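You operate a simulated robot arm through the tools that you are given. There is no shell and no other tool.

You are at the controls of a simulated robot arm. One attempt, no reset.

JOB
Swing the spout over the draining side, fill the jug there to its lower line and swing it back.
Fine: cold water; the tap ends off, the spout over the bowl, the jug under where the spout was; no more than 10 ml spilt. Set down upright: measuring jug. Where these are worked on the way, their far stop is far enough and under half their travel is too little: spout.

Only the result counts: the job must be done as asked and must still hold three seconds after the hand-in. Knocking over, shifting, dropping, spilling or breaking anything else fails it.

ROBOT AND FRAMES
A 6-joint arm with a two-finger parallel gripper, fixed in place. Base frame: the origin is at the foot of the arm, x ahead of it, y to its left, z up; the work surface is at about z = 0.9. Readings come in m, rad, newtons and seconds.
With the tool pointing down near the work surface it reaches from about 0.26 to 0.8 m from the base axis. Its first joint turns from -2.897 to 2.897 rad. Payload 3.43 kg.
The tool frame sits at the grasp point between the pads (the TCP): z along the fingers, y along the line on which they close. The tips reach 0.034 m beyond it. Largest opening 0.128 m; finger width 0.024, thickness 0.012; the body of the gripper, 0.048 by 0.13 m, starts 0.096 m behind the TCP.
Orientation is that of the tool frame in the base frame, as [roll, pitch, yaw] about the fixed x, y, z axes, in that order (R = Rz(yaw) Ry(pitch) Rx(roll)). With the fingers straight down and closing along the base's y, the tool's x points along the base's -x, its y along +y and its z along -z.

CONTROLS
- The arm moves only by the tool drive_tool. Its argument "series" is a list of rows, each an object (a shift or turn left out is 0, a gripper value left out holds the last) with "delta_pos": the shift along the tool's x, y, z in units of 25 mm (1.0 is 25 mm), a list of three; "delta_rot": the turn, a rotation vector about the tool's x, y, z in units of 4 degrees (1.0 is 4 degrees), a list of three; "gripper": the finger opening in m, from 0 to 0.128. In form: [{"delta_pos": [tx, ty, tz], "delta_rot": [ax, ay, az], "gripper": gripper}, ...]. A call has 1 to 20 rows; each row shifts and turns the commanded pose from where the row before left it, along the tool's axes as they then stand. A call with a number of a shift or a turn outside -1 to 1 is refused whole. Rows are played at 5 a second. More than 0.05 m and 0.15 rad between two rows, or a gripper value outside its range, and nothing of the call is played. Where a pose cannot be reached the arm comes as near as it can. A force on the tool above 90 N (or 10 N above the force at the start of the call, whichever is more), or a blocked arm, ends the call early, and 0.2 s more pass. The fingers move at their own pace (about 0.045 m/s each) and stop on an object; they squeeze with about 32 N. The grip force told is the motor's: it shows also when the fingers shut on nothing. Time passes only in rows, and 0.2 s behind the last, so rows that do not move let the fingers close. It gives the time, the measured TCP pose, the force on the tool (base axes), the opening and the grip force at its end, in the units of the frame above (readings bear some noise), with the torque about the TCP (base axes, N m) and any sound that the robot's microphone picked up.
- Cameras (640 x 400 px; columns grow to the right, rows downward): "scene" is fixed at [0.4057, 0.4979, 1.7478]; the picture's right is [-0.96, 0.27, 0.00], its down [0.26, 0.90, -0.34] and it looks along [-0.09, -0.33, -0.94] (base axes); focal length 214 px, centre (320, 200). "wrist" rides on the gripper at [0.076, -0.011, -0.16] in the tool frame; the picture's right is [0.15, 0.99, 0.00], its down [-0.88, 0.13, -0.46] and it looks along [-0.45, 0.07, 0.89] (tool axes); focal length 234 px, centre (320, 200). There is no depth. A picture from a camera that has moved, and an enlarged one, comes with that camera's place and axes in the base frame and with its lens. The place of the scene camera against the robot may be out by one fixed shift of up to 0.012 m in any direction.
- camera(camera): a new picture of that camera. The clock stands still meanwhile.
- close_up(camera, box): a new picture of the part [left, top, right, bottom] of that camera's present view, enlarged. The clock stands still meanwhile.
- finish_job(): hands the job in; it is judged then, once.

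Nothing tells you positions but the pictures and the camera data. Unless the task says otherwise, let go and move clear before handing in.

The tools are called by a JSON object that holds its "op" and its "data". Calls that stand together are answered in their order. drive_tool: Moves the arm, as the interface text tells. Its arguments: {"type":"object","properties":{"series":{"type":"array","items":{"type":"object","properties":{"delta_pos":{"type":"array","items":{"type":"number"}},"delta_rot":{"type":"array","items":{"type":"number"}},"gripper":{"type":"number"}}}}},"required":["series"]} The other tools are called the same way: camera (camera) takes a picture; close_up (camera, box) takes an enlarged picture of a part of a camera's view; finish_job () hands the job in.

At the start:

```text
time: 0.0
ee_pos: [0.2712, 0.2636, 1.3672]
orientation: [3.141, -0.001, -3.14]
ft_force: [1.0, -0.3, -0.2]
moment: [0.0, -0.01, -0.04]
grip_width: 0.1281
grasp_force: 0.1
```

scene: 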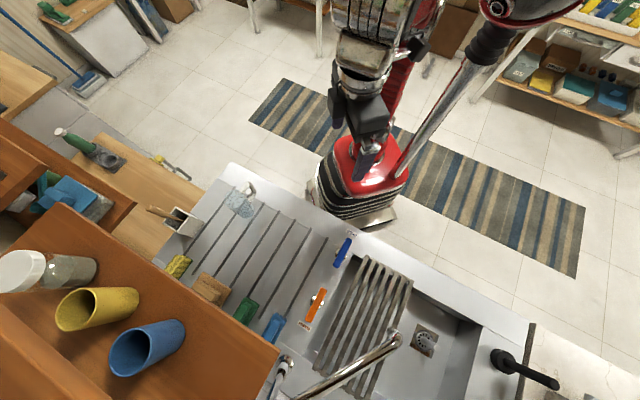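
wrist: 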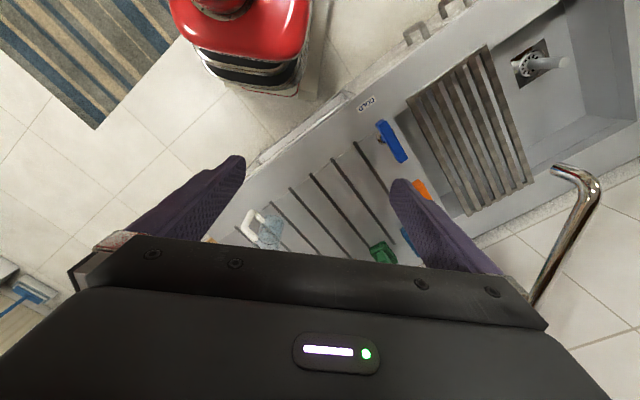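

I see a sink with a draining board, a bowl with a rack over it, a chrome spout, blue and orange levers (cold and hot) and a clear jug on the draining board. I'll take enlarged views before moving anything.

{"op": "close_up", "data": {"camera": "scene", "box": [150, 150, 350, 275]}}

{"op": "close_up", "data": {"camera": "scene", "box": [240, 220, 480, 400]}}

{"op": "close_up", "data": {"camera": "wrist", "box": [200, 60, 460, 280]}}

{"op": "close_up", "data": {"camera": "wrist", "box": [360, 0, 640, 220]}}

```text
3.20 times, centred on (250, 212) of scene
camera zoom: at [0.4057, 0.4979, 1.7478], right [-0.96, 0.27, 0.0], down [0.26, 0.9, -0.34], along [-0.09, -0.33, -0.94], focal length 686 px, centre (544, 160)
```

zoom: 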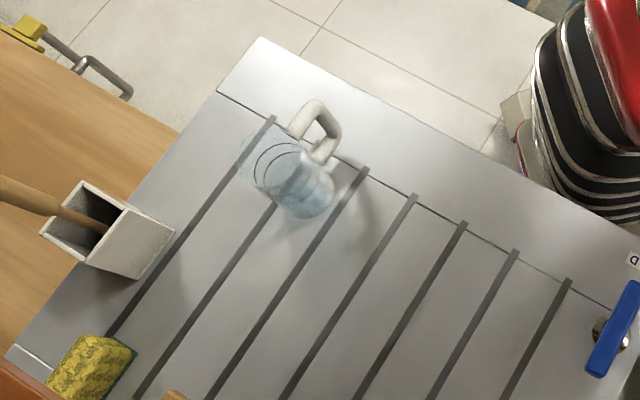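

```text
2.22 times, centred on (360, 310) of scene
camera zoom: at [0.4057, 0.4979, 1.7478], right [-0.96, 0.27, 0.0], down [0.26, 0.9, -0.34], along [-0.09, -0.33, -0.94], focal length 477 px, centre (231, -44)
```

zoom: 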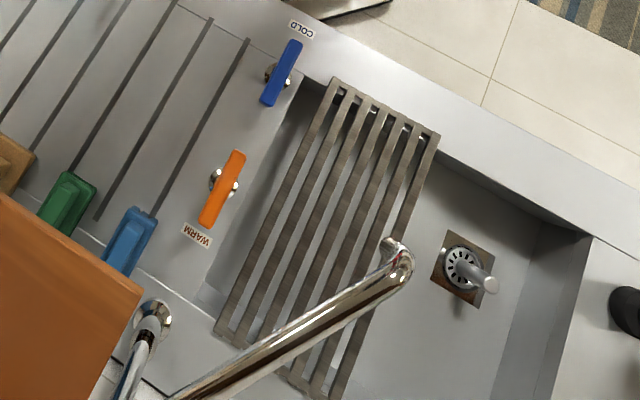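

```text
1.82 times, centred on (330, 170) of wrist
camera zoom: at [0.1955, 0.2517, 1.5269], right [-0.15, 0.99, 0.0], down [0.88, 0.13, 0.46], along [0.45, 0.07, -0.89], focal length 426 px, centre (302, 254)
```

zoom: 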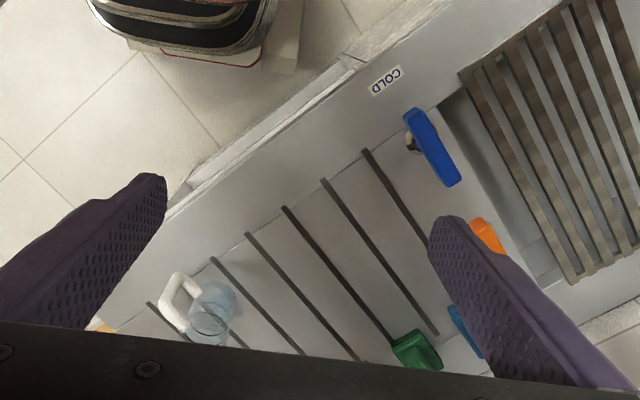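

```text
1.82 times, centred on (500, 110) of wrist
camera zoom: at [0.1955, 0.2517, 1.5269], right [-0.15, 0.99, 0.0], down [0.88, 0.13, 0.46], along [0.45, 0.07, -0.89], focal length 426 px, centre (-7, 364)
```

zoom: 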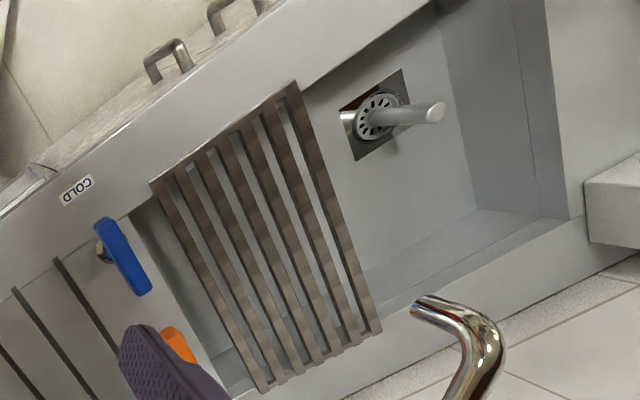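

The jug stands at about (0.64, 0.17) on the draining board, the spout tip is near (0.27, 0.67, 1.14), and its riser is near (0.60, 0.72). I'll zoom in on the jug, the levers and the shelf area.

{"op": "close_up", "data": {"camera": "scene", "box": [215, 175, 271, 223]}}

{"op": "close_up", "data": {"camera": "scene", "box": [290, 220, 370, 340]}}

{"op": "close_up", "data": {"camera": "scene", "box": [0, 200, 300, 400]}}

{"op": "close_up", "data": {"camera": "wrist", "box": [240, 190, 300, 260]}}

{"op": "close_up", "data": {"camera": "wrist", "box": [340, 80, 440, 200]}}

```text
8.33 times, centred on (243, 199) of scene
camera zoom: at [0.4057, 0.4979, 1.7478], right [-0.96, 0.27, 0.0], down [0.26, 0.9, -0.34], along [-0.09, -0.33, -0.94], focal length 1787 px, centre (962, 208)
```

zoom: 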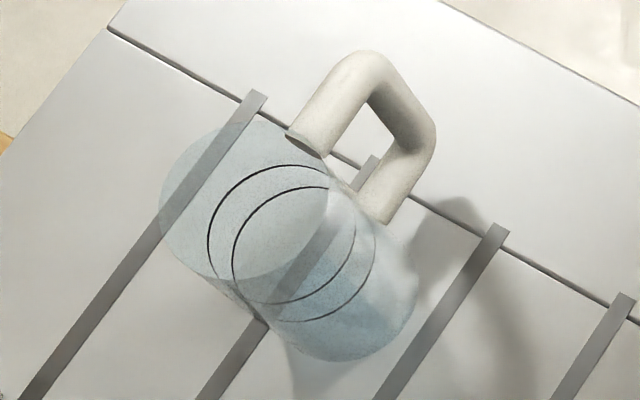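

```text
3.33 times, centred on (330, 280) of scene
camera zoom: at [0.4057, 0.4979, 1.7478], right [-0.96, 0.27, 0.0], down [0.26, 0.9, -0.34], along [-0.09, -0.33, -0.94], focal length 715 px, centre (287, -67)
```

zoom: 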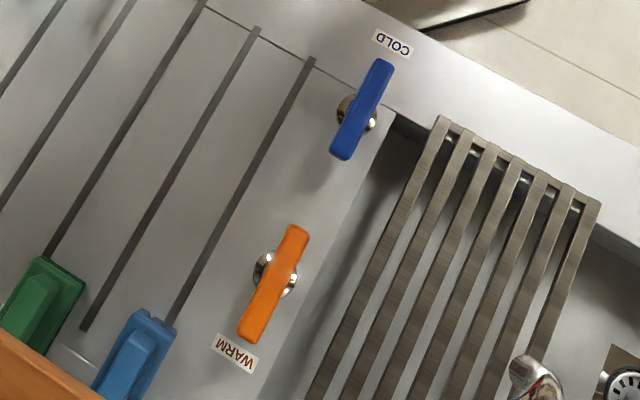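

```text
2.00 times, centred on (150, 300) of scene
camera zoom: at [0.4057, 0.4979, 1.7478], right [-0.96, 0.27, 0.0], down [0.26, 0.9, -0.34], along [-0.09, -0.33, -0.94], focal length 429 px, centre (660, 0)
```

zoom: 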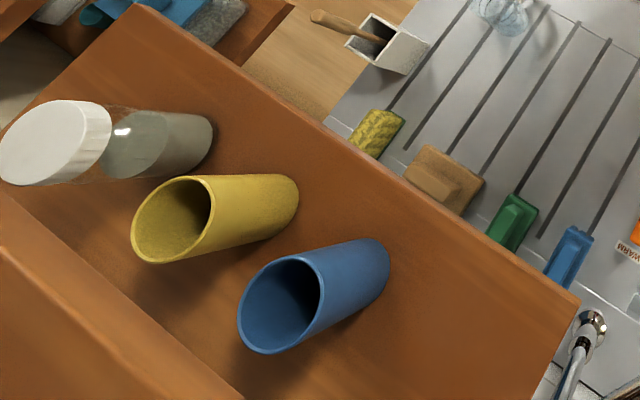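

```text
5.71 times, centred on (270, 225) of wrist
camera zoom: at [0.1955, 0.2517, 1.5269], right [-0.15, 0.99, 0.0], down [0.88, 0.13, 0.46], along [0.45, 0.07, -0.89], focal length 1338 px, centre (606, 57)
```

zoom: 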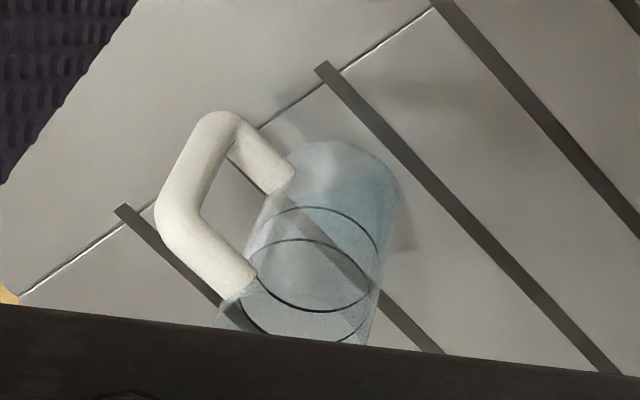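

```text
3.33 times, centred on (390, 140) of wrist
camera zoom: at [0.1955, 0.2517, 1.5269], right [-0.15, 0.99, 0.0], down [0.88, 0.13, 0.46], along [0.45, 0.07, -0.89], focal length 781 px, centre (87, 400)
```

zoom: 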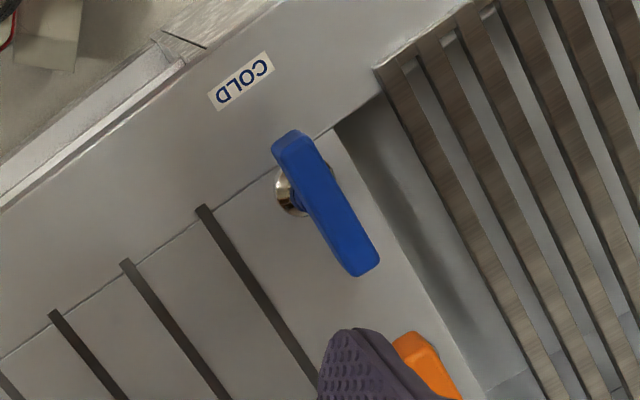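

The sink runs diagonally, with the blue lever marked COLD near (0.30, 0.44), and a shelf with cups overhangs the back of the draining board. I'll raise the hand and move it left for a clearer look at the spout, the riser and the shelf.

{"op": "drive_tool", "data": {"series": [{"delta_pos": [0, 0, -1], "delta_rot": [0, 0, -1]}, {"delta_pos": [0, 1, -0.5], "delta_rot": [0, 0, -1]}, {"delta_pos": [0, 1, 0], "delta_rot": [0, 0, -1]}, {"delta_pos": [0, 1, 0], "delta_rot": [0, 0, -1]}, {"delta_pos": [0, 1, 0], "delta_rot": [0, 0, -1]}, {"delta_pos": [0, 0, 0], "delta_rot": [0, 0, -1]}, {"delta_rot": [0, 0, -1]}, {"delta_rot": [0, 0, -1]}, {"delta_rot": [0, 0, -1]}, {"delta_rot": [0, 0, -1]}, {"delta_rot": [0, 0, -1]}, {}]}}

{"op": "camera", "data": {"camera": "wrist"}}

{"op": "camera", "data": {"camera": "scene"}}

```text
time: 2.6
ee_pos: [0.2532, 0.3597, 1.369]
orientation: [3.141, 0.004, -2.371]
ft_force: [0.0, -0.4, 0.0]
moment: [0.02, -0.01, -0.02]
grip_width: 0.1279
grasp_force: 0.0
out of reach, approached as far as the arm can: row 1, 2, 4, 7
```

```text
taken
camera wrist: at [0.205, 0.2975, 1.5281], right [-0.79, 0.61, 0.0], down [0.54, 0.7, 0.46], along [0.28, 0.37, -0.89], focal length 234 px, centre (320, 200)
```

wrist: 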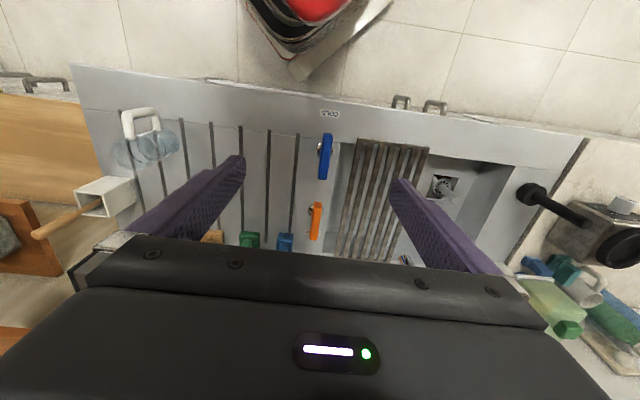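

```text
taken
```

scene: 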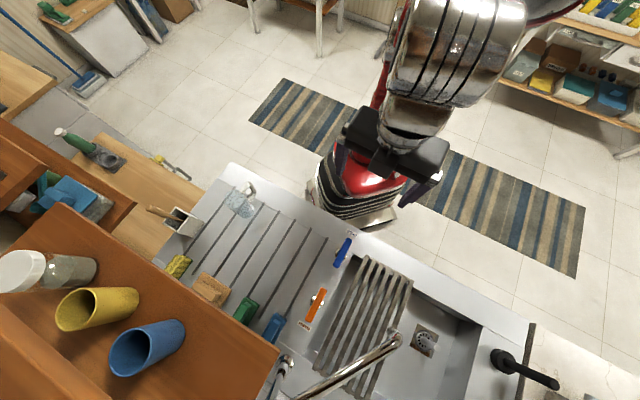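

The view straight down hides the spout behind the gripper. I'll lower the hand a little and tilt the tool so the camera looks outward over the sink.

{"op": "drive_tool", "data": {"series": [{"delta_pos": [0, 0, 1], "delta_rot": [0, -1, 0]}, {"delta_pos": [0, 0, 1], "delta_rot": [0, -1, 0]}, {"delta_pos": [0, 0, 1], "delta_rot": [0, -1, 0]}, {"delta_pos": [0.5, 0, 0], "delta_rot": [0, -1, 0]}, {"delta_pos": [0.5, 0, 0], "delta_rot": [0, -1, 0]}, {"delta_rot": [0, -1, 0]}, {"delta_rot": [0, -1, 0]}, {"delta_rot": [0, -1, 0]}, {"delta_rot": [0, -1, 0]}, {"delta_rot": [0, -1, 0]}, {}]}}

{"op": "camera", "data": {"camera": "wrist"}}

```text
time: 5.0
ee_pos: [0.2392, 0.3457, 1.2881]
orientation: [3.14, 0.7, -2.373]
ft_force: [0.4, 0.3, -0.2]
moment: [0.01, 0.03, 0.0]
grip_width: 0.1278
grasp_force: 0.0
```

```text
taken
camera wrist: at [0.1307, 0.2259, 1.3621], right [-0.77, 0.63, -0.09], down [0.18, 0.36, 0.92], along [0.61, 0.69, -0.39], focal length 234 px, centre (320, 200)
```

wrist: 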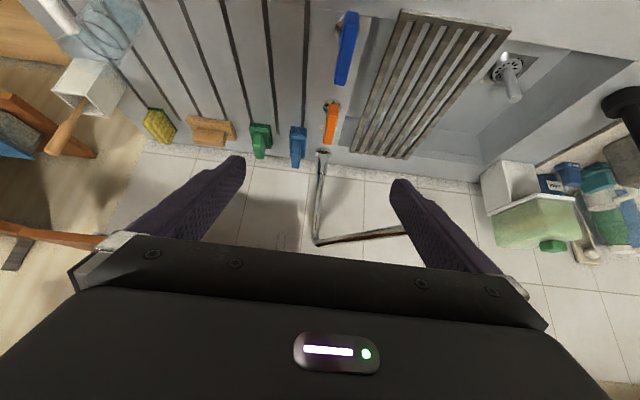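

The riser stands at about (0.59, 0.73), with its horizontal arm at about z = 1.21 swinging over the bowl. I'll tilt further so I can see the shelf underside and the spout tip.

{"op": "drive_tool", "data": {"series": [{"delta_rot": [0, -1, 0]}, {"delta_rot": [0, -1, 0]}, {"delta_rot": [0, -1, 0]}, {"delta_rot": [0, -1, 0]}, {"delta_rot": [0, -1, 0]}, {"delta_rot": [0, -1, 0]}, {"delta_rot": [0, -1, 0]}, {}]}}

{"op": "camera", "data": {"camera": "wrist"}}

{"op": "camera", "data": {"camera": "scene"}}

```text
time: 6.8
ee_pos: [0.2389, 0.3462, 1.2886]
orientation: [3.137, 1.191, -2.374]
ft_force: [0.1, 0.9, -0.2]
moment: [0.04, -0.03, 0.02]
grip_width: 0.1278
grasp_force: 0.0
```

```text
taken
camera wrist: at [0.1194, 0.2153, 1.2779], right [-0.73, 0.67, -0.14], down [-0.16, 0.03, 0.99], along [0.67, 0.74, 0.09], focal length 234 px, centre (320, 200)
```

wrist: 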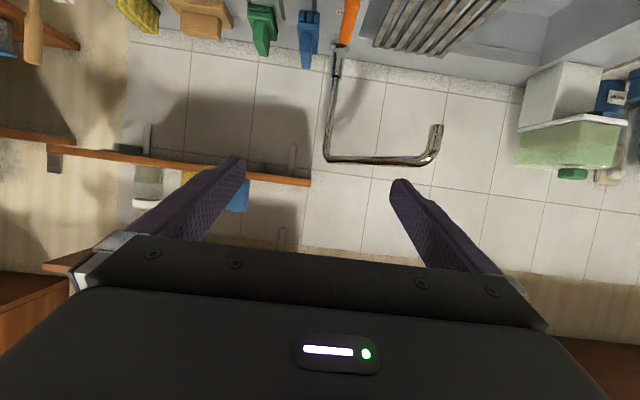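

```text
taken
```

scene: 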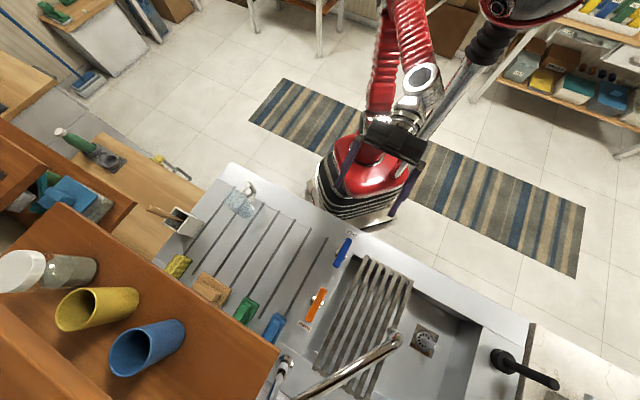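

This gives a clear, upside-down side view of the spout, with the shelf board just above the arm's height. I'll enlarge it for measuring.

{"op": "close_up", "data": {"camera": "wrist", "box": [270, 20, 470, 200]}}

{"op": "close_up", "data": {"camera": "wrist", "box": [0, 80, 330, 260]}}

```text
2.22 times, centred on (370, 110) of wrist
camera zoom: at [0.1194, 0.2153, 1.2779], right [-0.73, 0.67, -0.14], down [-0.16, 0.03, 0.99], along [0.67, 0.74, 0.09], focal length 520 px, centre (209, 400)
```

zoom: 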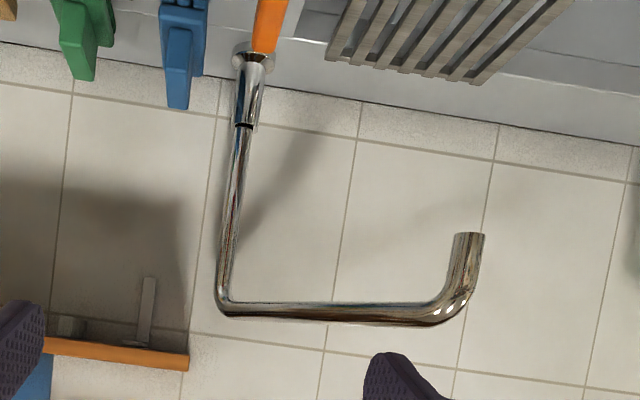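

```text
1.94 times, centred on (165, 170) of wrist
camera zoom: at [0.1194, 0.2153, 1.2779], right [-0.73, 0.67, -0.14], down [-0.16, 0.03, 0.99], along [0.67, 0.74, 0.09], focal length 454 px, centre (621, 258)
```

zoom: 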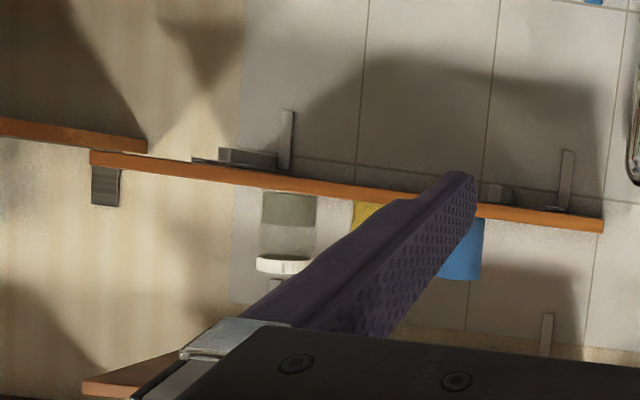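

The riser axis is about (0.593, 0.733), the arm runs at z ≈ 1.21, and the spout tip is at about (0.262, 0.644, 1.164). The shelf underside is at about 1.275. I'll bring the tool to a 32° lean and move it toward the spout tip at a safe height.

{"op": "drive_tool", "data": {"series": [{"delta_rot": [0, 1, 0]}, {"delta_rot": [0, 1, 0]}, {"delta_rot": [0, 1, 0]}, {"delta_rot": [0, 1, 0]}, {"delta_rot": [0, 1, 0]}, {"delta_rot": [0, 1, 0]}, {"delta_rot": [0, 1, 0]}, {"delta_rot": [0, 1, 0]}, {"delta_rot": [0, 1, 0]}, {"delta_pos": [-0.9475, 0.99, 0.597]}, {"delta_pos": [-0.9475, 0.99, 0.597]}, {"delta_pos": [-0.9475, 0.99, 0.597]}, {"delta_pos": [-0.9475, 0.99, 0.597]}, {"delta_pos": [-0.9475, 0.99, 0.597]}, {}]}}

{"op": "camera", "data": {"camera": "wrist"}}

{"op": "camera", "data": {"camera": "scene"}}

```text
time: 10.0
ee_pos: [0.254, 0.532, 1.286]
orientation: [-3.141, 0.559, -2.374]
ft_force: [0.0, 0.6, 1.0]
moment: [0.0, -0.02, 0.0]
grip_width: 0.1281
grasp_force: 0.1
```

```text
taken
camera wrist: at [0.1542, 0.4211, 1.3824], right [-0.78, 0.63, -0.08], down [0.27, 0.45, 0.85], along [0.57, 0.64, -0.52], focal length 234 px, centre (320, 200)
```

wrist: 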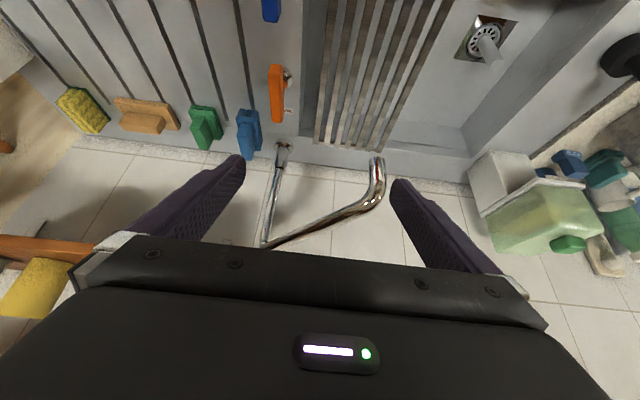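

```text
taken
```

scene: 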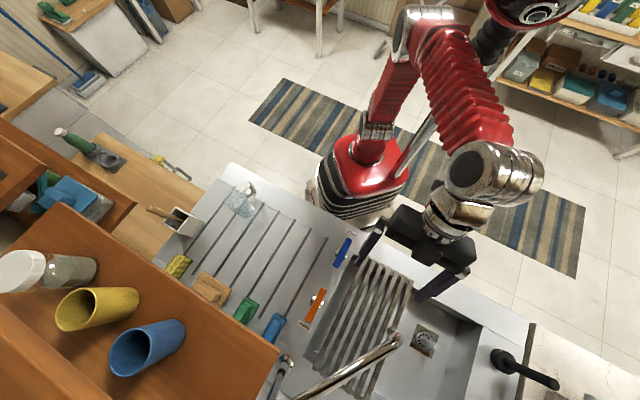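

The spout tip lies where I worked it out, with the fingers open ahead of it. I'll move above the end of the spout and lower the open fingers to either side of it.

{"op": "drive_tool", "data": {"series": [{"delta_pos": [-0.716, 0.755, 0.447]}, {"delta_pos": [-0.716, 0.755, 0.447]}, {"delta_pos": [-0.716, 0.755, 0.447]}, {"delta_pos": [-0.716, 0.755, 0.447]}, {"delta_pos": [0.477, 0, 0.763]}, {"delta_pos": [0.477, 0, 0.763]}, {}]}}

{"op": "camera", "data": {"camera": "wrist"}}

{"op": "camera", "data": {"camera": "scene"}}

```text
time: 11.6
ee_pos: [0.2625, 0.646, 1.2435]
orientation: [3.141, 0.56, -2.371]
ft_force: [1.4, 0.5, -0.8]
moment: [0.01, 0.01, 0.0]
grip_width: 0.1279
grasp_force: 0.0
```

```text
taken
camera wrist: at [0.1618, 0.5339, 1.3394], right [-0.78, 0.62, -0.08], down [0.27, 0.44, 0.85], along [0.57, 0.64, -0.51], focal length 234 px, centre (320, 200)
```

wrist: 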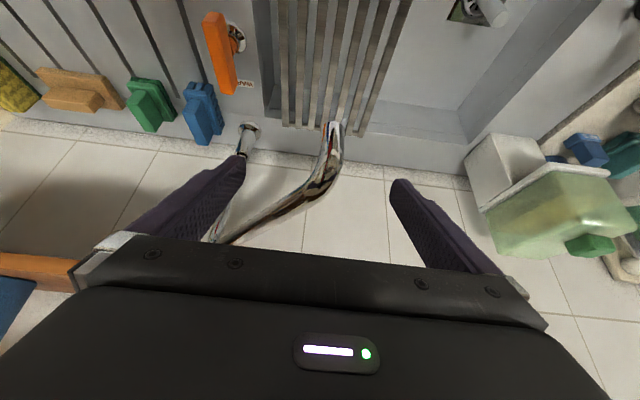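

```text
taken
```

scene: 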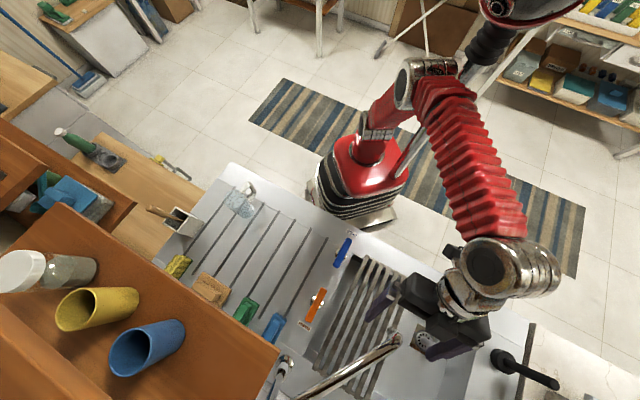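

The fingers straddle the end of the spout. I'll lower the last 45 mm and close to a loose 55 mm cage around it.

{"op": "drive_tool", "data": {"series": [{"delta_pos": [0.477, 0, 0.763]}, {"delta_pos": [0.477, 0, 0.763]}, {"gripper": 0.06}, {"gripper": 0.06}, {"gripper": 0.06}, {"gripper": 0.06}, {}]}}

{"op": "camera", "data": {"camera": "wrist"}}

{"op": "close_up", "data": {"camera": "scene", "box": [240, 220, 540, 400]}}

```text
time: 13.2
ee_pos: [0.261, 0.6458, 1.1985]
orientation: [3.14, 0.561, -2.372]
ft_force: [-0.3, 0.0, 0.9]
moment: [-0.01, 0.02, 0.0]
grip_width: 0.06
grasp_force: 0.1
```

```text
taken
camera wrist: at [0.1619, 0.5338, 1.294], right [-0.78, 0.62, -0.08], down [0.27, 0.44, 0.85], along [0.57, 0.64, -0.51], focal length 234 px, centre (320, 200)
```

wrist: 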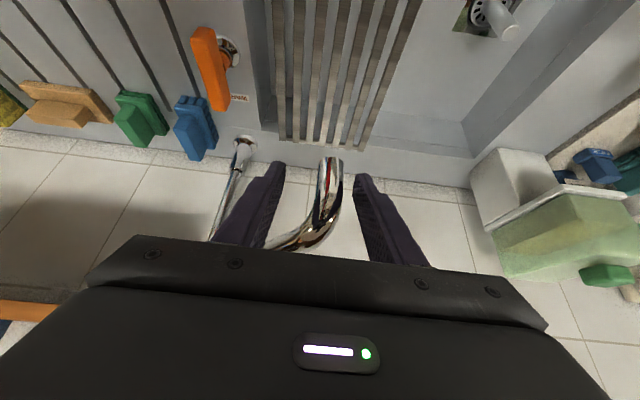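

```text
2.13 times, centred on (390, 310) of scene
camera zoom: at [0.4057, 0.4979, 1.7478], right [-0.96, 0.27, 0.0], down [0.26, 0.9, -0.34], along [-0.09, -0.33, -0.94], focal length 458 px, centre (171, -35)
```

zoom: 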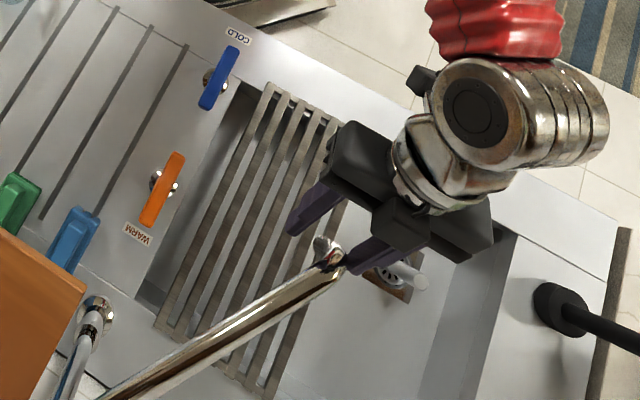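

The spout end is caged between the fingers. I'll swing it along its arc about the riser, the first few steps only, and check the force.

{"op": "drive_tool", "data": {"series": [{"delta_pos": [0.187, -0.426, -0.117]}, {"delta_pos": [0.187, -0.426, -0.117]}, {"delta_pos": [0.163, -0.44, -0.102]}, {"delta_pos": [0.163, -0.44, -0.102]}, {"delta_pos": [0.134, -0.452, -0.084]}, {"delta_pos": [0.134, -0.452, -0.084]}]}}

{"op": "camera", "data": {"camera": "wrist"}}

{"op": "close_up", "data": {"camera": "scene", "box": [240, 220, 540, 400]}}

```text
time: 14.6
ee_pos: [0.2874, 0.578, 1.1986]
orientation: [3.141, 0.561, -2.371]
ft_force: [0.5, -0.3, 0.1]
moment: [-0.02, 0.0, -0.03]
grip_width: 0.0601
grasp_force: 0.0
```

```text
taken
camera wrist: at [0.1872, 0.4662, 1.2939], right [-0.78, 0.62, -0.08], down [0.27, 0.44, 0.85], along [0.57, 0.64, -0.51], focal length 234 px, centre (320, 200)
```

wrist: 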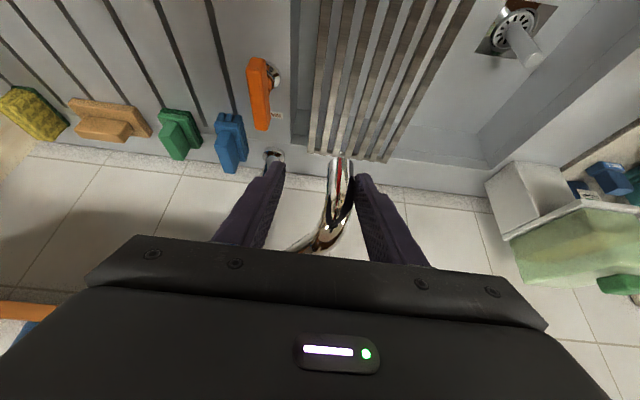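

```text
2.13 times, centred on (390, 310) of scene
camera zoom: at [0.4057, 0.4979, 1.7478], right [-0.96, 0.27, 0.0], down [0.26, 0.9, -0.34], along [-0.09, -0.33, -0.94], focal length 458 px, centre (171, -35)
```

zoom: 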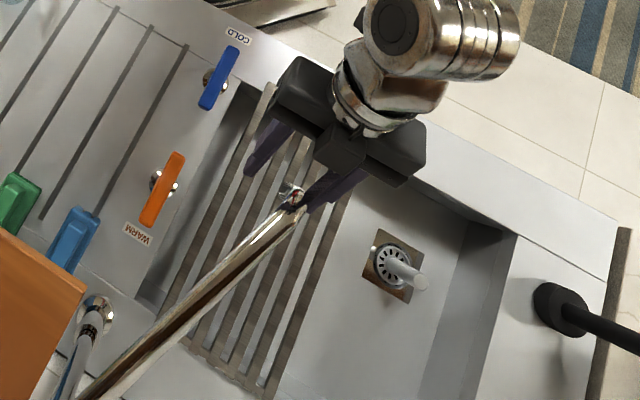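

The spout follows easily with almost no force, so I'll keep going along the arc.

{"op": "drive_tool", "data": {"series": [{"delta_pos": [0.109, -0.462, -0.068]}, {"delta_pos": [0.109, -0.462, -0.068]}, {"delta_pos": [0.08, -0.47, -0.05]}, {"delta_pos": [0.08, -0.47, -0.05]}, {"delta_pos": [0.053, -0.474, -0.033]}, {"delta_pos": [0.053, -0.474, -0.033]}, {"delta_pos": [0.023, -0.478, -0.015]}, {"delta_pos": [0.023, -0.478, -0.015]}, {"delta_pos": [-0.004, -0.48, 0.002]}, {"delta_pos": [-0.004, -0.48, 0.002]}, {"delta_pos": [-0.034, -0.476, 0.021]}, {"delta_pos": [-0.034, -0.476, 0.021]}, {"delta_pos": [-0.061, -0.474, 0.038]}, {"delta_pos": [-0.061, -0.474, 0.038]}]}}

{"op": "camera", "data": {"camera": "wrist"}}

{"op": "camera", "data": {"camera": "scene"}}

```text
time: 17.6
ee_pos: [0.3947, 0.4515, 1.198]
orientation: [3.141, 0.56, -2.373]
ft_force: [0.3, -0.5, 0.4]
moment: [0.02, 0.03, -0.01]
grip_width: 0.0602
grasp_force: 0.1
```

```text
taken
camera wrist: at [0.2957, 0.3404, 1.2934], right [-0.78, 0.62, -0.08], down [0.27, 0.44, 0.85], along [0.57, 0.64, -0.51], focal length 234 px, centre (320, 200)
```

wrist: 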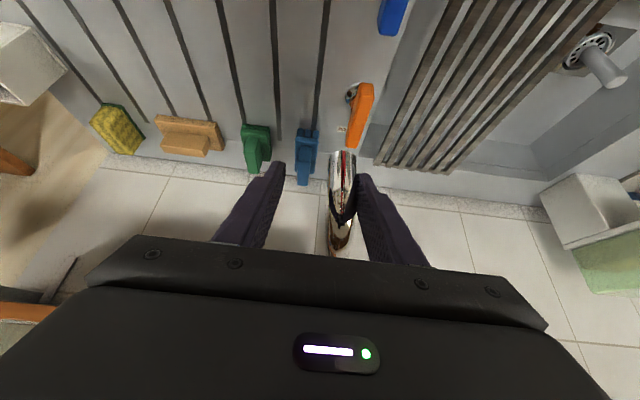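

```text
taken
```

scene: 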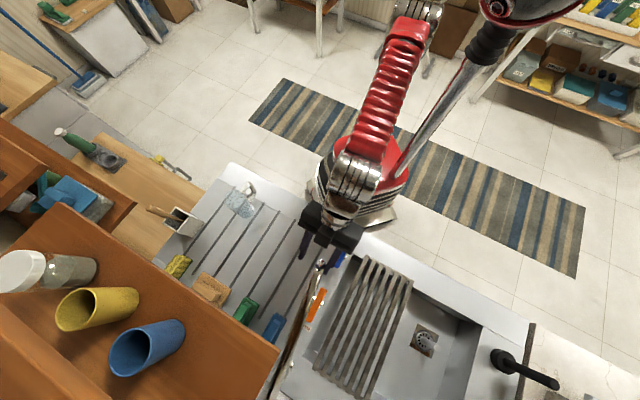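

The spout has passed the middle with no stop yet. I'll continue in small steps toward the far stop.

{"op": "drive_tool", "data": {"series": [{"delta_pos": [-0.088, -0.468, 0.055]}, {"delta_pos": [-0.088, -0.468, 0.055]}, {"delta_pos": [-0.115, -0.46, 0.072]}, {"delta_pos": [-0.115, -0.46, 0.072]}, {"delta_pos": [-0.144, -0.448, 0.09]}, {"delta_pos": [-0.144, -0.448, 0.09]}, {"delta_pos": [-0.168, -0.436, 0.105]}, {"delta_pos": [-0.168, -0.436, 0.105]}]}}

{"op": "camera", "data": {"camera": "wrist"}}

{"op": "camera", "data": {"camera": "scene"}}

```text
time: 19.4
ee_pos: [0.4811, 0.4088, 1.1994]
orientation: [3.14, 0.56, -2.372]
ft_force: [0.3, -0.2, 0.2]
moment: [-0.01, 0.03, -0.02]
grip_width: 0.06
grasp_force: 0.1
```

```text
taken
camera wrist: at [0.3808, 0.2971, 1.294], right [-0.78, 0.62, -0.08], down [0.27, 0.44, 0.85], along [0.57, 0.64, -0.51], focal length 234 px, centre (320, 200)
```

wrist: 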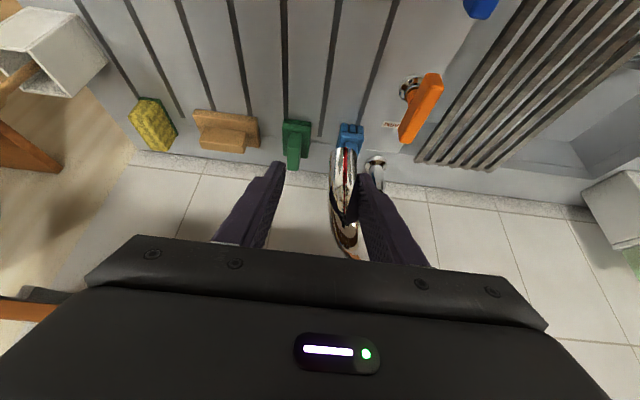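

```text
taken
```

scene: 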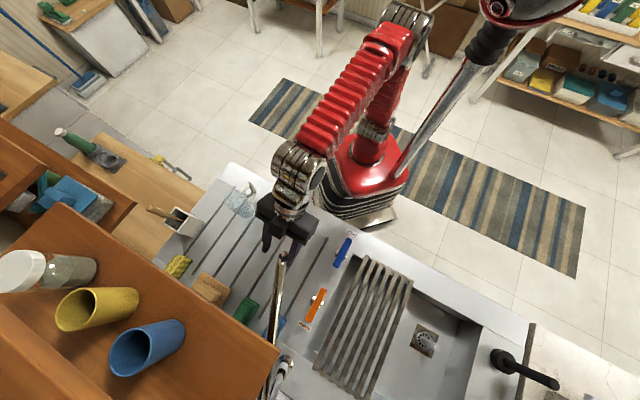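

The spout is now over the grooves with still no stop. I'll go on in small steps.

{"op": "drive_tool", "data": {"series": [{"delta_pos": [-0.195, -0.42, 0.122]}, {"delta_pos": [-0.195, -0.42, 0.122]}, {"delta_pos": [-0.219, -0.404, 0.137]}, {"delta_pos": [-0.219, -0.404, 0.137]}]}}

{"op": "camera", "data": {"camera": "wrist"}}

```text
time: 20.4
ee_pos: [0.5274, 0.3951, 1.1987]
orientation: [-3.141, 0.564, -2.374]
ft_force: [0.1, -0.3, -0.5]
moment: [0.0, -0.02, 0.01]
grip_width: 0.06
grasp_force: 0.0
```

```text
taken
camera wrist: at [0.4269, 0.2838, 1.2942], right [-0.78, 0.62, -0.08], down [0.27, 0.44, 0.85], along [0.57, 0.64, -0.51], focal length 234 px, centre (320, 200)
```

wrist: 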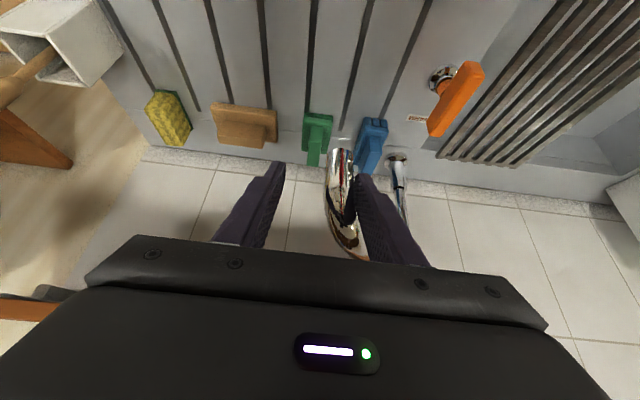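

{"op": "drive_tool", "data": {"series": [{"delta_pos": [-0.243, -0.384, 0.152]}, {"delta_pos": [-0.243, -0.384, 0.152]}, {"delta_pos": [-0.265, -0.364, 0.165]}, {"delta_pos": [-0.265, -0.364, 0.165]}]}}

{"op": "camera", "data": {"camera": "wrist"}}

{"op": "camera", "data": {"camera": "scene"}}

```text
time: 21.1
ee_pos: [0.5428, 0.3924, 1.1942]
orientation: [3.133, 0.53, -2.362]
ft_force: [-44.4, -7.7, 1.1]
moment: [0.31, -0.46, 1.42]
grip_width: 0.0751
grasp_force: 13.7
stopped in row 3: the force on the tool passed its limit at 109 N (the readings are from after the stop); the commanded pose is now the measured one
```

```text
taken
camera wrist: at [0.4462, 0.2802, 1.2936], right [-0.79, 0.61, -0.07], down [0.29, 0.46, 0.84], along [0.54, 0.64, -0.54], focal length 234 px, centre (320, 200)
```

wrist: 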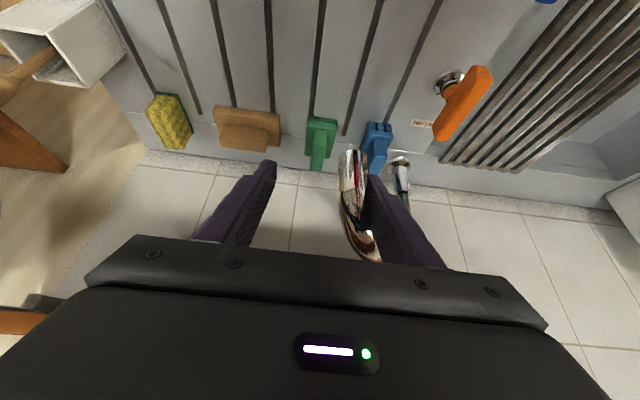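

```text
taken
```

scene: 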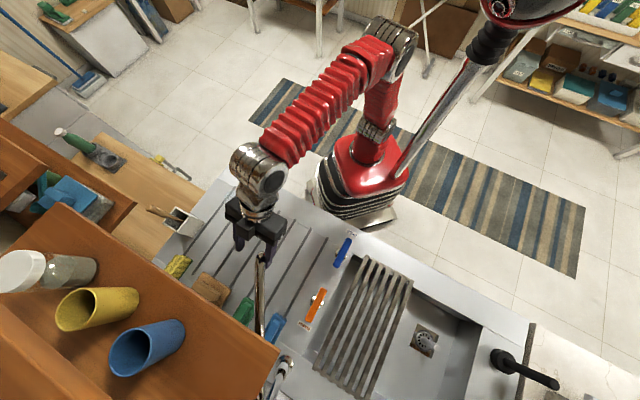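

That was the far stop: a force spike, with the spout standing over the draining board. I'll relax the push, open the fingers and lift clear.

{"op": "drive_tool", "data": {"series": [{"delta_pos": [0, 0.3, 0], "gripper": 0.1}, {"delta_pos": [0, 0.1, 0], "gripper": 0.11}, {"gripper": 0.11}, {"gripper": 0.11}, {}]}}

{"op": "camera", "data": {"camera": "wrist"}}

```text
time: 22.3
ee_pos: [0.5403, 0.3982, 1.1942]
orientation: [3.136, 0.537, -2.366]
ft_force: [0.6, -0.2, 0.1]
moment: [0.03, 0.01, -0.02]
grip_width: 0.1099
grasp_force: 0.0
```

```text
taken
camera wrist: at [0.444, 0.2866, 1.2928], right [-0.78, 0.62, -0.07], down [0.28, 0.46, 0.84], along [0.55, 0.64, -0.53], focal length 234 px, centre (320, 200)
```

wrist: 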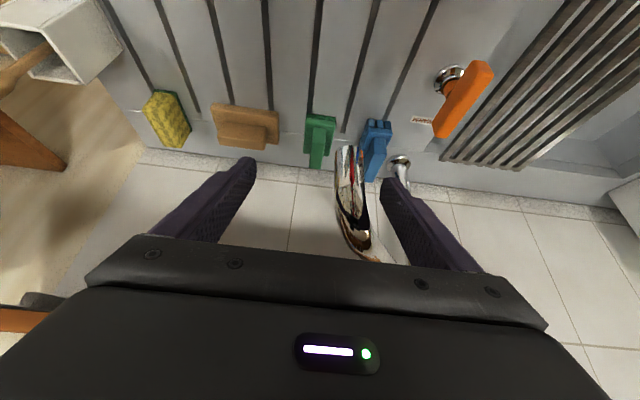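

The spout rests at its stop with the tip near (0.515, 0.393). I'll lift straight up, back off and look at it from a new viewpoint to pin the tip down.

{"op": "drive_tool", "data": {"series": [{"delta_pos": [-0.547, 0, -0.917]}, {"delta_pos": [-0.547, 0, -0.917]}, {"delta_pos": [-0.547, 0, -0.917]}, {"delta_pos": [0.859, 0, -0.512]}, {"delta_pos": [0.859, 0, -0.512]}, {"delta_pos": [0.859, 0, -0.512]}, {"delta_pos": [0.859, 0, -0.512]}, {"delta_pos": [0.859, 0, -0.512]}, {"delta_rot": [0, -1, 0]}, {"delta_rot": [0, -1, 0]}, {"delta_rot": [0, -1, 0]}, {"delta_rot": [0, -1, 0]}, {}]}}

{"op": "camera", "data": {"camera": "wrist"}}

{"op": "camera", "data": {"camera": "scene"}}

```text
time: 25.1
ee_pos: [0.4523, 0.3103, 1.2743]
orientation: [3.134, 0.816, -2.366]
ft_force: [-0.1, -0.1, 1.0]
moment: [0.02, 0.05, 0.01]
grip_width: 0.1098
grasp_force: 0.0
```

```text
taken
camera wrist: at [0.3394, 0.1831, 1.3288], right [-0.77, 0.63, -0.1], down [0.1, 0.28, 0.95], along [0.63, 0.72, -0.28], focal length 234 px, centre (320, 200)
```

wrist: 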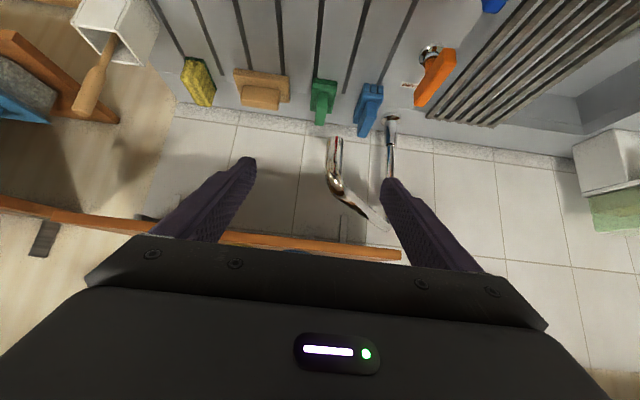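

```text
taken
```

scene: 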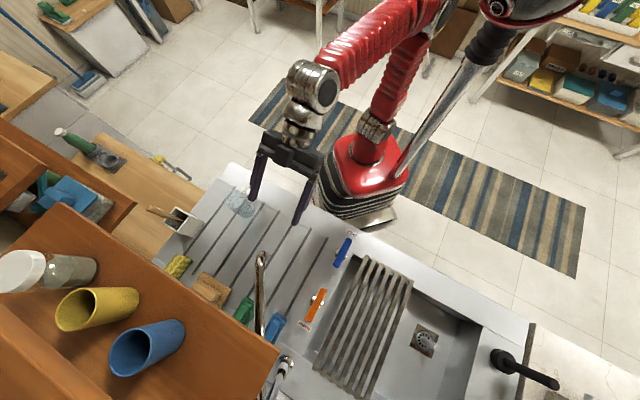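

{"op": "close_up", "data": {"camera": "wrist", "box": [290, 100, 430, 230]}}

{"op": "close_up", "data": {"camera": "scene", "box": [210, 230, 310, 380]}}

```text
3.08 times, centred on (360, 165) of wrist
camera zoom: at [0.3394, 0.1831, 1.3288], right [-0.77, 0.63, -0.1], down [0.1, 0.28, 0.95], along [0.63, 0.72, -0.28], focal length 720 px, centre (197, 308)
```

zoom: 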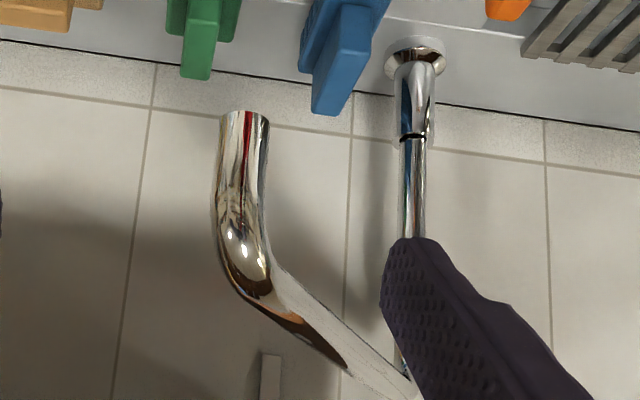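

```text
2.67 times, centred on (260, 305) of scene
camera zoom: at [0.4057, 0.4979, 1.7478], right [-0.96, 0.27, 0.0], down [0.26, 0.9, -0.34], along [-0.09, -0.33, -0.94], focal length 572 px, centre (480, -80)
```

zoom: 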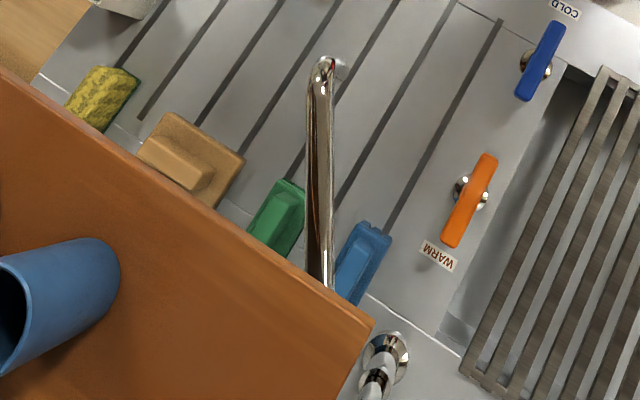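

The tip now reads about (0.512, 0.392, 1.164), at the far stop. Next I'll move over to the jug and get an accurate look at it before gripping.

{"op": "drive_tool", "data": {"series": [{"delta_rot": [0, 1, 0]}, {"delta_rot": [0, 1, 0]}, {"delta_rot": [0, 1, 0]}, {"delta_rot": [0, 1, 0]}, {"delta_pos": [0.343, -0.958, 0.14], "gripper": 0.128}, {"delta_pos": [0.343, -0.958, 0.14]}, {"delta_pos": [0.343, -0.958, 0.14]}, {"delta_pos": [0.343, -0.958, 0.14]}, {"delta_pos": [0.343, -0.958, 0.14]}, {"delta_pos": [0.343, -0.958, 0.14]}, {"delta_pos": [0.343, -0.958, 0.14]}, {"delta_pos": [0.343, -0.958, 0.14]}, {"delta_pos": [0.343, -0.958, 0.14]}, {"delta_pos": [0.343, -0.958, 0.14]}, {}]}}

{"op": "camera", "data": {"camera": "wrist"}}

{"op": "camera", "data": {"camera": "scene"}}

```text
time: 28.3
ee_pos: [0.5798, 0.1016, 1.1995]
orientation: [3.137, 0.538, -2.362]
ft_force: [0.8, 0.7, 0.2]
moment: [-0.01, -0.01, 0.01]
grip_width: 0.1278
grasp_force: 0.1
```

```text
taken
camera wrist: at [0.4829, -0.0104, 1.2979], right [-0.79, 0.62, -0.07], down [0.28, 0.46, 0.84], along [0.55, 0.64, -0.53], focal length 234 px, centre (320, 200)
```

wrist: 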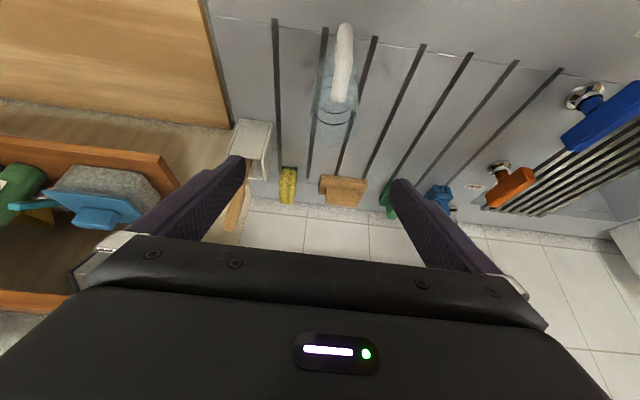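

```text
taken
```

scene: 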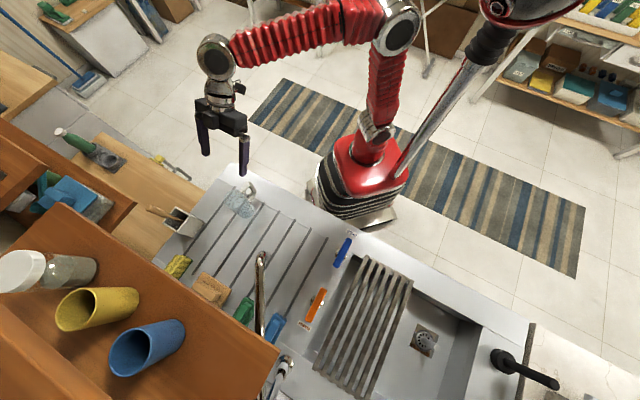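

{"op": "close_up", "data": {"camera": "wrist", "box": [280, 10, 400, 170]}}

```text
2.50 times, centred on (340, 90) of wrist
camera zoom: at [0.4829, -0.0104, 1.2979], right [-0.79, 0.62, -0.07], down [0.28, 0.46, 0.84], along [0.55, 0.64, -0.53], focal length 585 px, centre (270, 475)
```

zoom: 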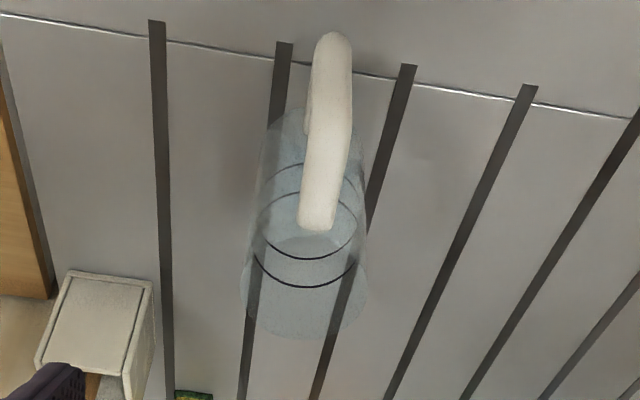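

The jug axis is at about (0.618, 0.161), 71 mm across, with its rim near z = 1.03 and the handle toward the robot. I'll move above it and check the alignment before descending.

{"op": "drive_tool", "data": {"series": [{"delta_pos": [-0.788, 0.208, 0.47], "gripper": 0.112}, {"delta_pos": [-0.788, 0.208, 0.47]}, {"delta_pos": [-0.788, 0.208, 0.47]}, {"delta_pos": [0.551, 0, 0.923]}, {"delta_pos": [0.551, 0, 0.923]}, {}]}}

{"op": "camera", "data": {"camera": "wrist"}}

{"op": "camera", "data": {"camera": "scene"}}

```text
time: 29.7
ee_pos: [0.6181, 0.1614, 1.1453]
orientation: [3.134, 0.537, -2.363]
ft_force: [-0.1, 0.5, 0.6]
moment: [0.01, 0.01, -0.01]
grip_width: 0.1119
grasp_force: 0.1
```

```text
taken
camera wrist: at [0.5203, 0.0483, 1.2433], right [-0.78, 0.62, -0.07], down [0.28, 0.46, 0.84], along [0.55, 0.64, -0.53], focal length 234 px, centre (320, 200)
```

wrist: 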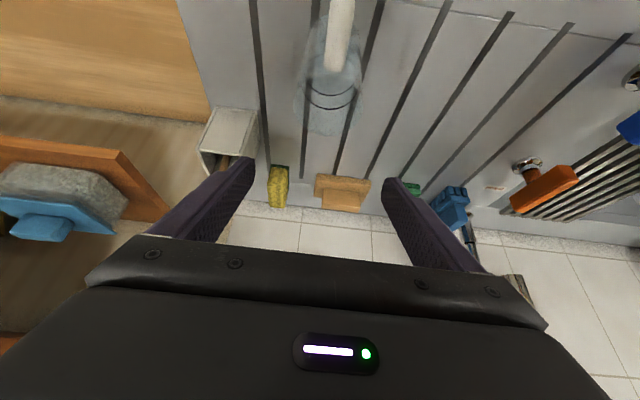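

```text
taken
```

scene: 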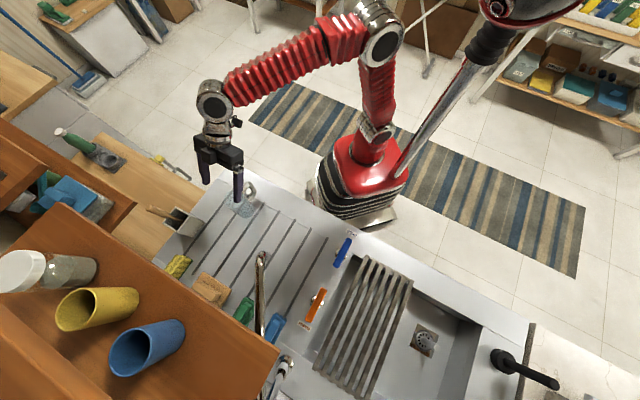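

{"op": "close_up", "data": {"camera": "wrist", "box": [240, 0, 440, 200]}}

```text
2.00 times, centred on (340, 100) of wrist
camera zoom: at [0.5203, 0.0483, 1.2433], right [-0.78, 0.62, -0.07], down [0.28, 0.46, 0.84], along [0.55, 0.64, -0.53], focal length 468 px, centre (280, 400)
```

zoom: 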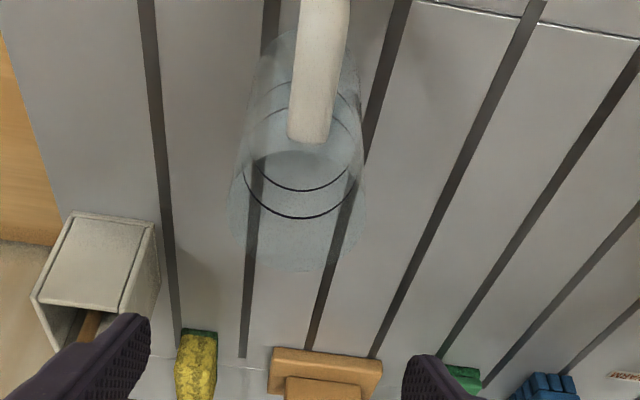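

The rim centre reads (0.620, 0.165), within 5 mm of the tool. I'll descend around the jug and close on it.

{"op": "drive_tool", "data": {"series": [{"delta_pos": [0.483, 0.03, 0.964]}, {"delta_pos": [0.483, 0.03, 0.964]}, {"delta_pos": [0.551, 0, 0.923]}, {"delta_pos": [0.551, 0, 0.923]}, {"delta_pos": [0.551, 0, 0.923]}, {"delta_pos": [0.551, 0, 0.923]}, {}]}}

{"op": "camera", "data": {"camera": "wrist"}}

{"op": "close_up", "data": {"camera": "scene", "box": [160, 130, 300, 250]}}

```text
time: 31.3
ee_pos: [0.6197, 0.1653, 0.9841]
orientation: [3.138, 0.536, -2.367]
ft_force: [0.7, 0.0, 0.5]
moment: [0.0, -0.02, -0.01]
grip_width: 0.1121
grasp_force: 0.1
```

```text
taken
camera wrist: at [0.5218, 0.0535, 1.0822], right [-0.78, 0.62, -0.07], down [0.28, 0.46, 0.84], along [0.55, 0.64, -0.53], focal length 234 px, centre (320, 200)
```

wrist: 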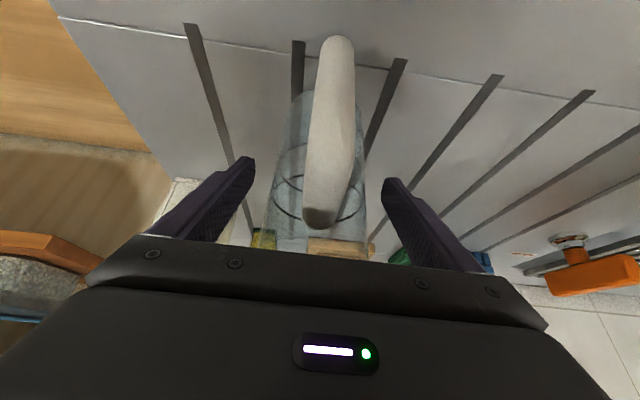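

```text
3.33 times, centred on (230, 190) of scene
camera zoom: at [0.4057, 0.4979, 1.7478], right [-0.96, 0.27, 0.0], down [0.26, 0.9, -0.34], along [-0.09, -0.33, -0.94], focal length 715 px, centre (620, 233)
```

zoom: 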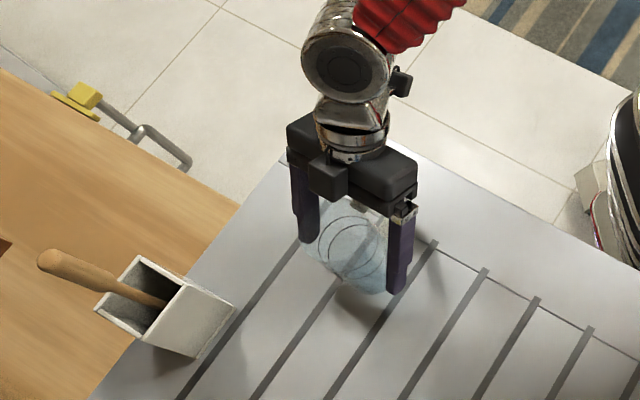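

The jug sits centred between the fingers with the handle clear of the palm. I'll close the grip.

{"op": "drive_tool", "data": {"series": [{"gripper": 0.06}, {"gripper": 0.06}, {"gripper": 0.06}, {"gripper": 0.06}, {}]}}

{"op": "camera", "data": {"camera": "wrist"}}

```text
time: 32.5
ee_pos: [0.6198, 0.1649, 0.9846]
orientation: [3.136, 0.537, -2.366]
ft_force: [0.0, -1.5, 0.6]
moment: [-0.07, -0.04, 0.01]
grip_width: 0.0714
grasp_force: 32.1
```

```text
taken
camera wrist: at [0.5219, 0.0534, 1.0824], right [-0.78, 0.62, -0.07], down [0.28, 0.46, 0.84], along [0.55, 0.64, -0.53], focal length 234 px, centre (320, 200)
```

wrist: 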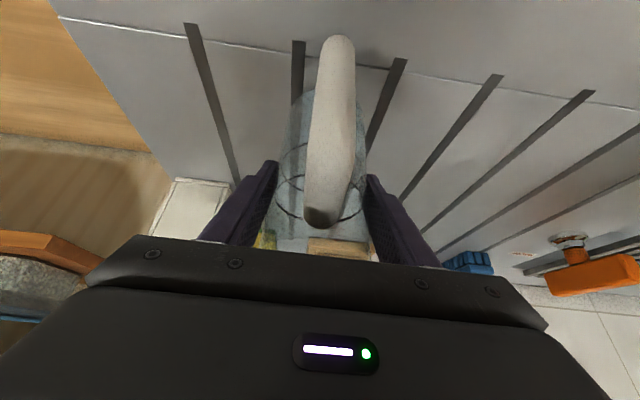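

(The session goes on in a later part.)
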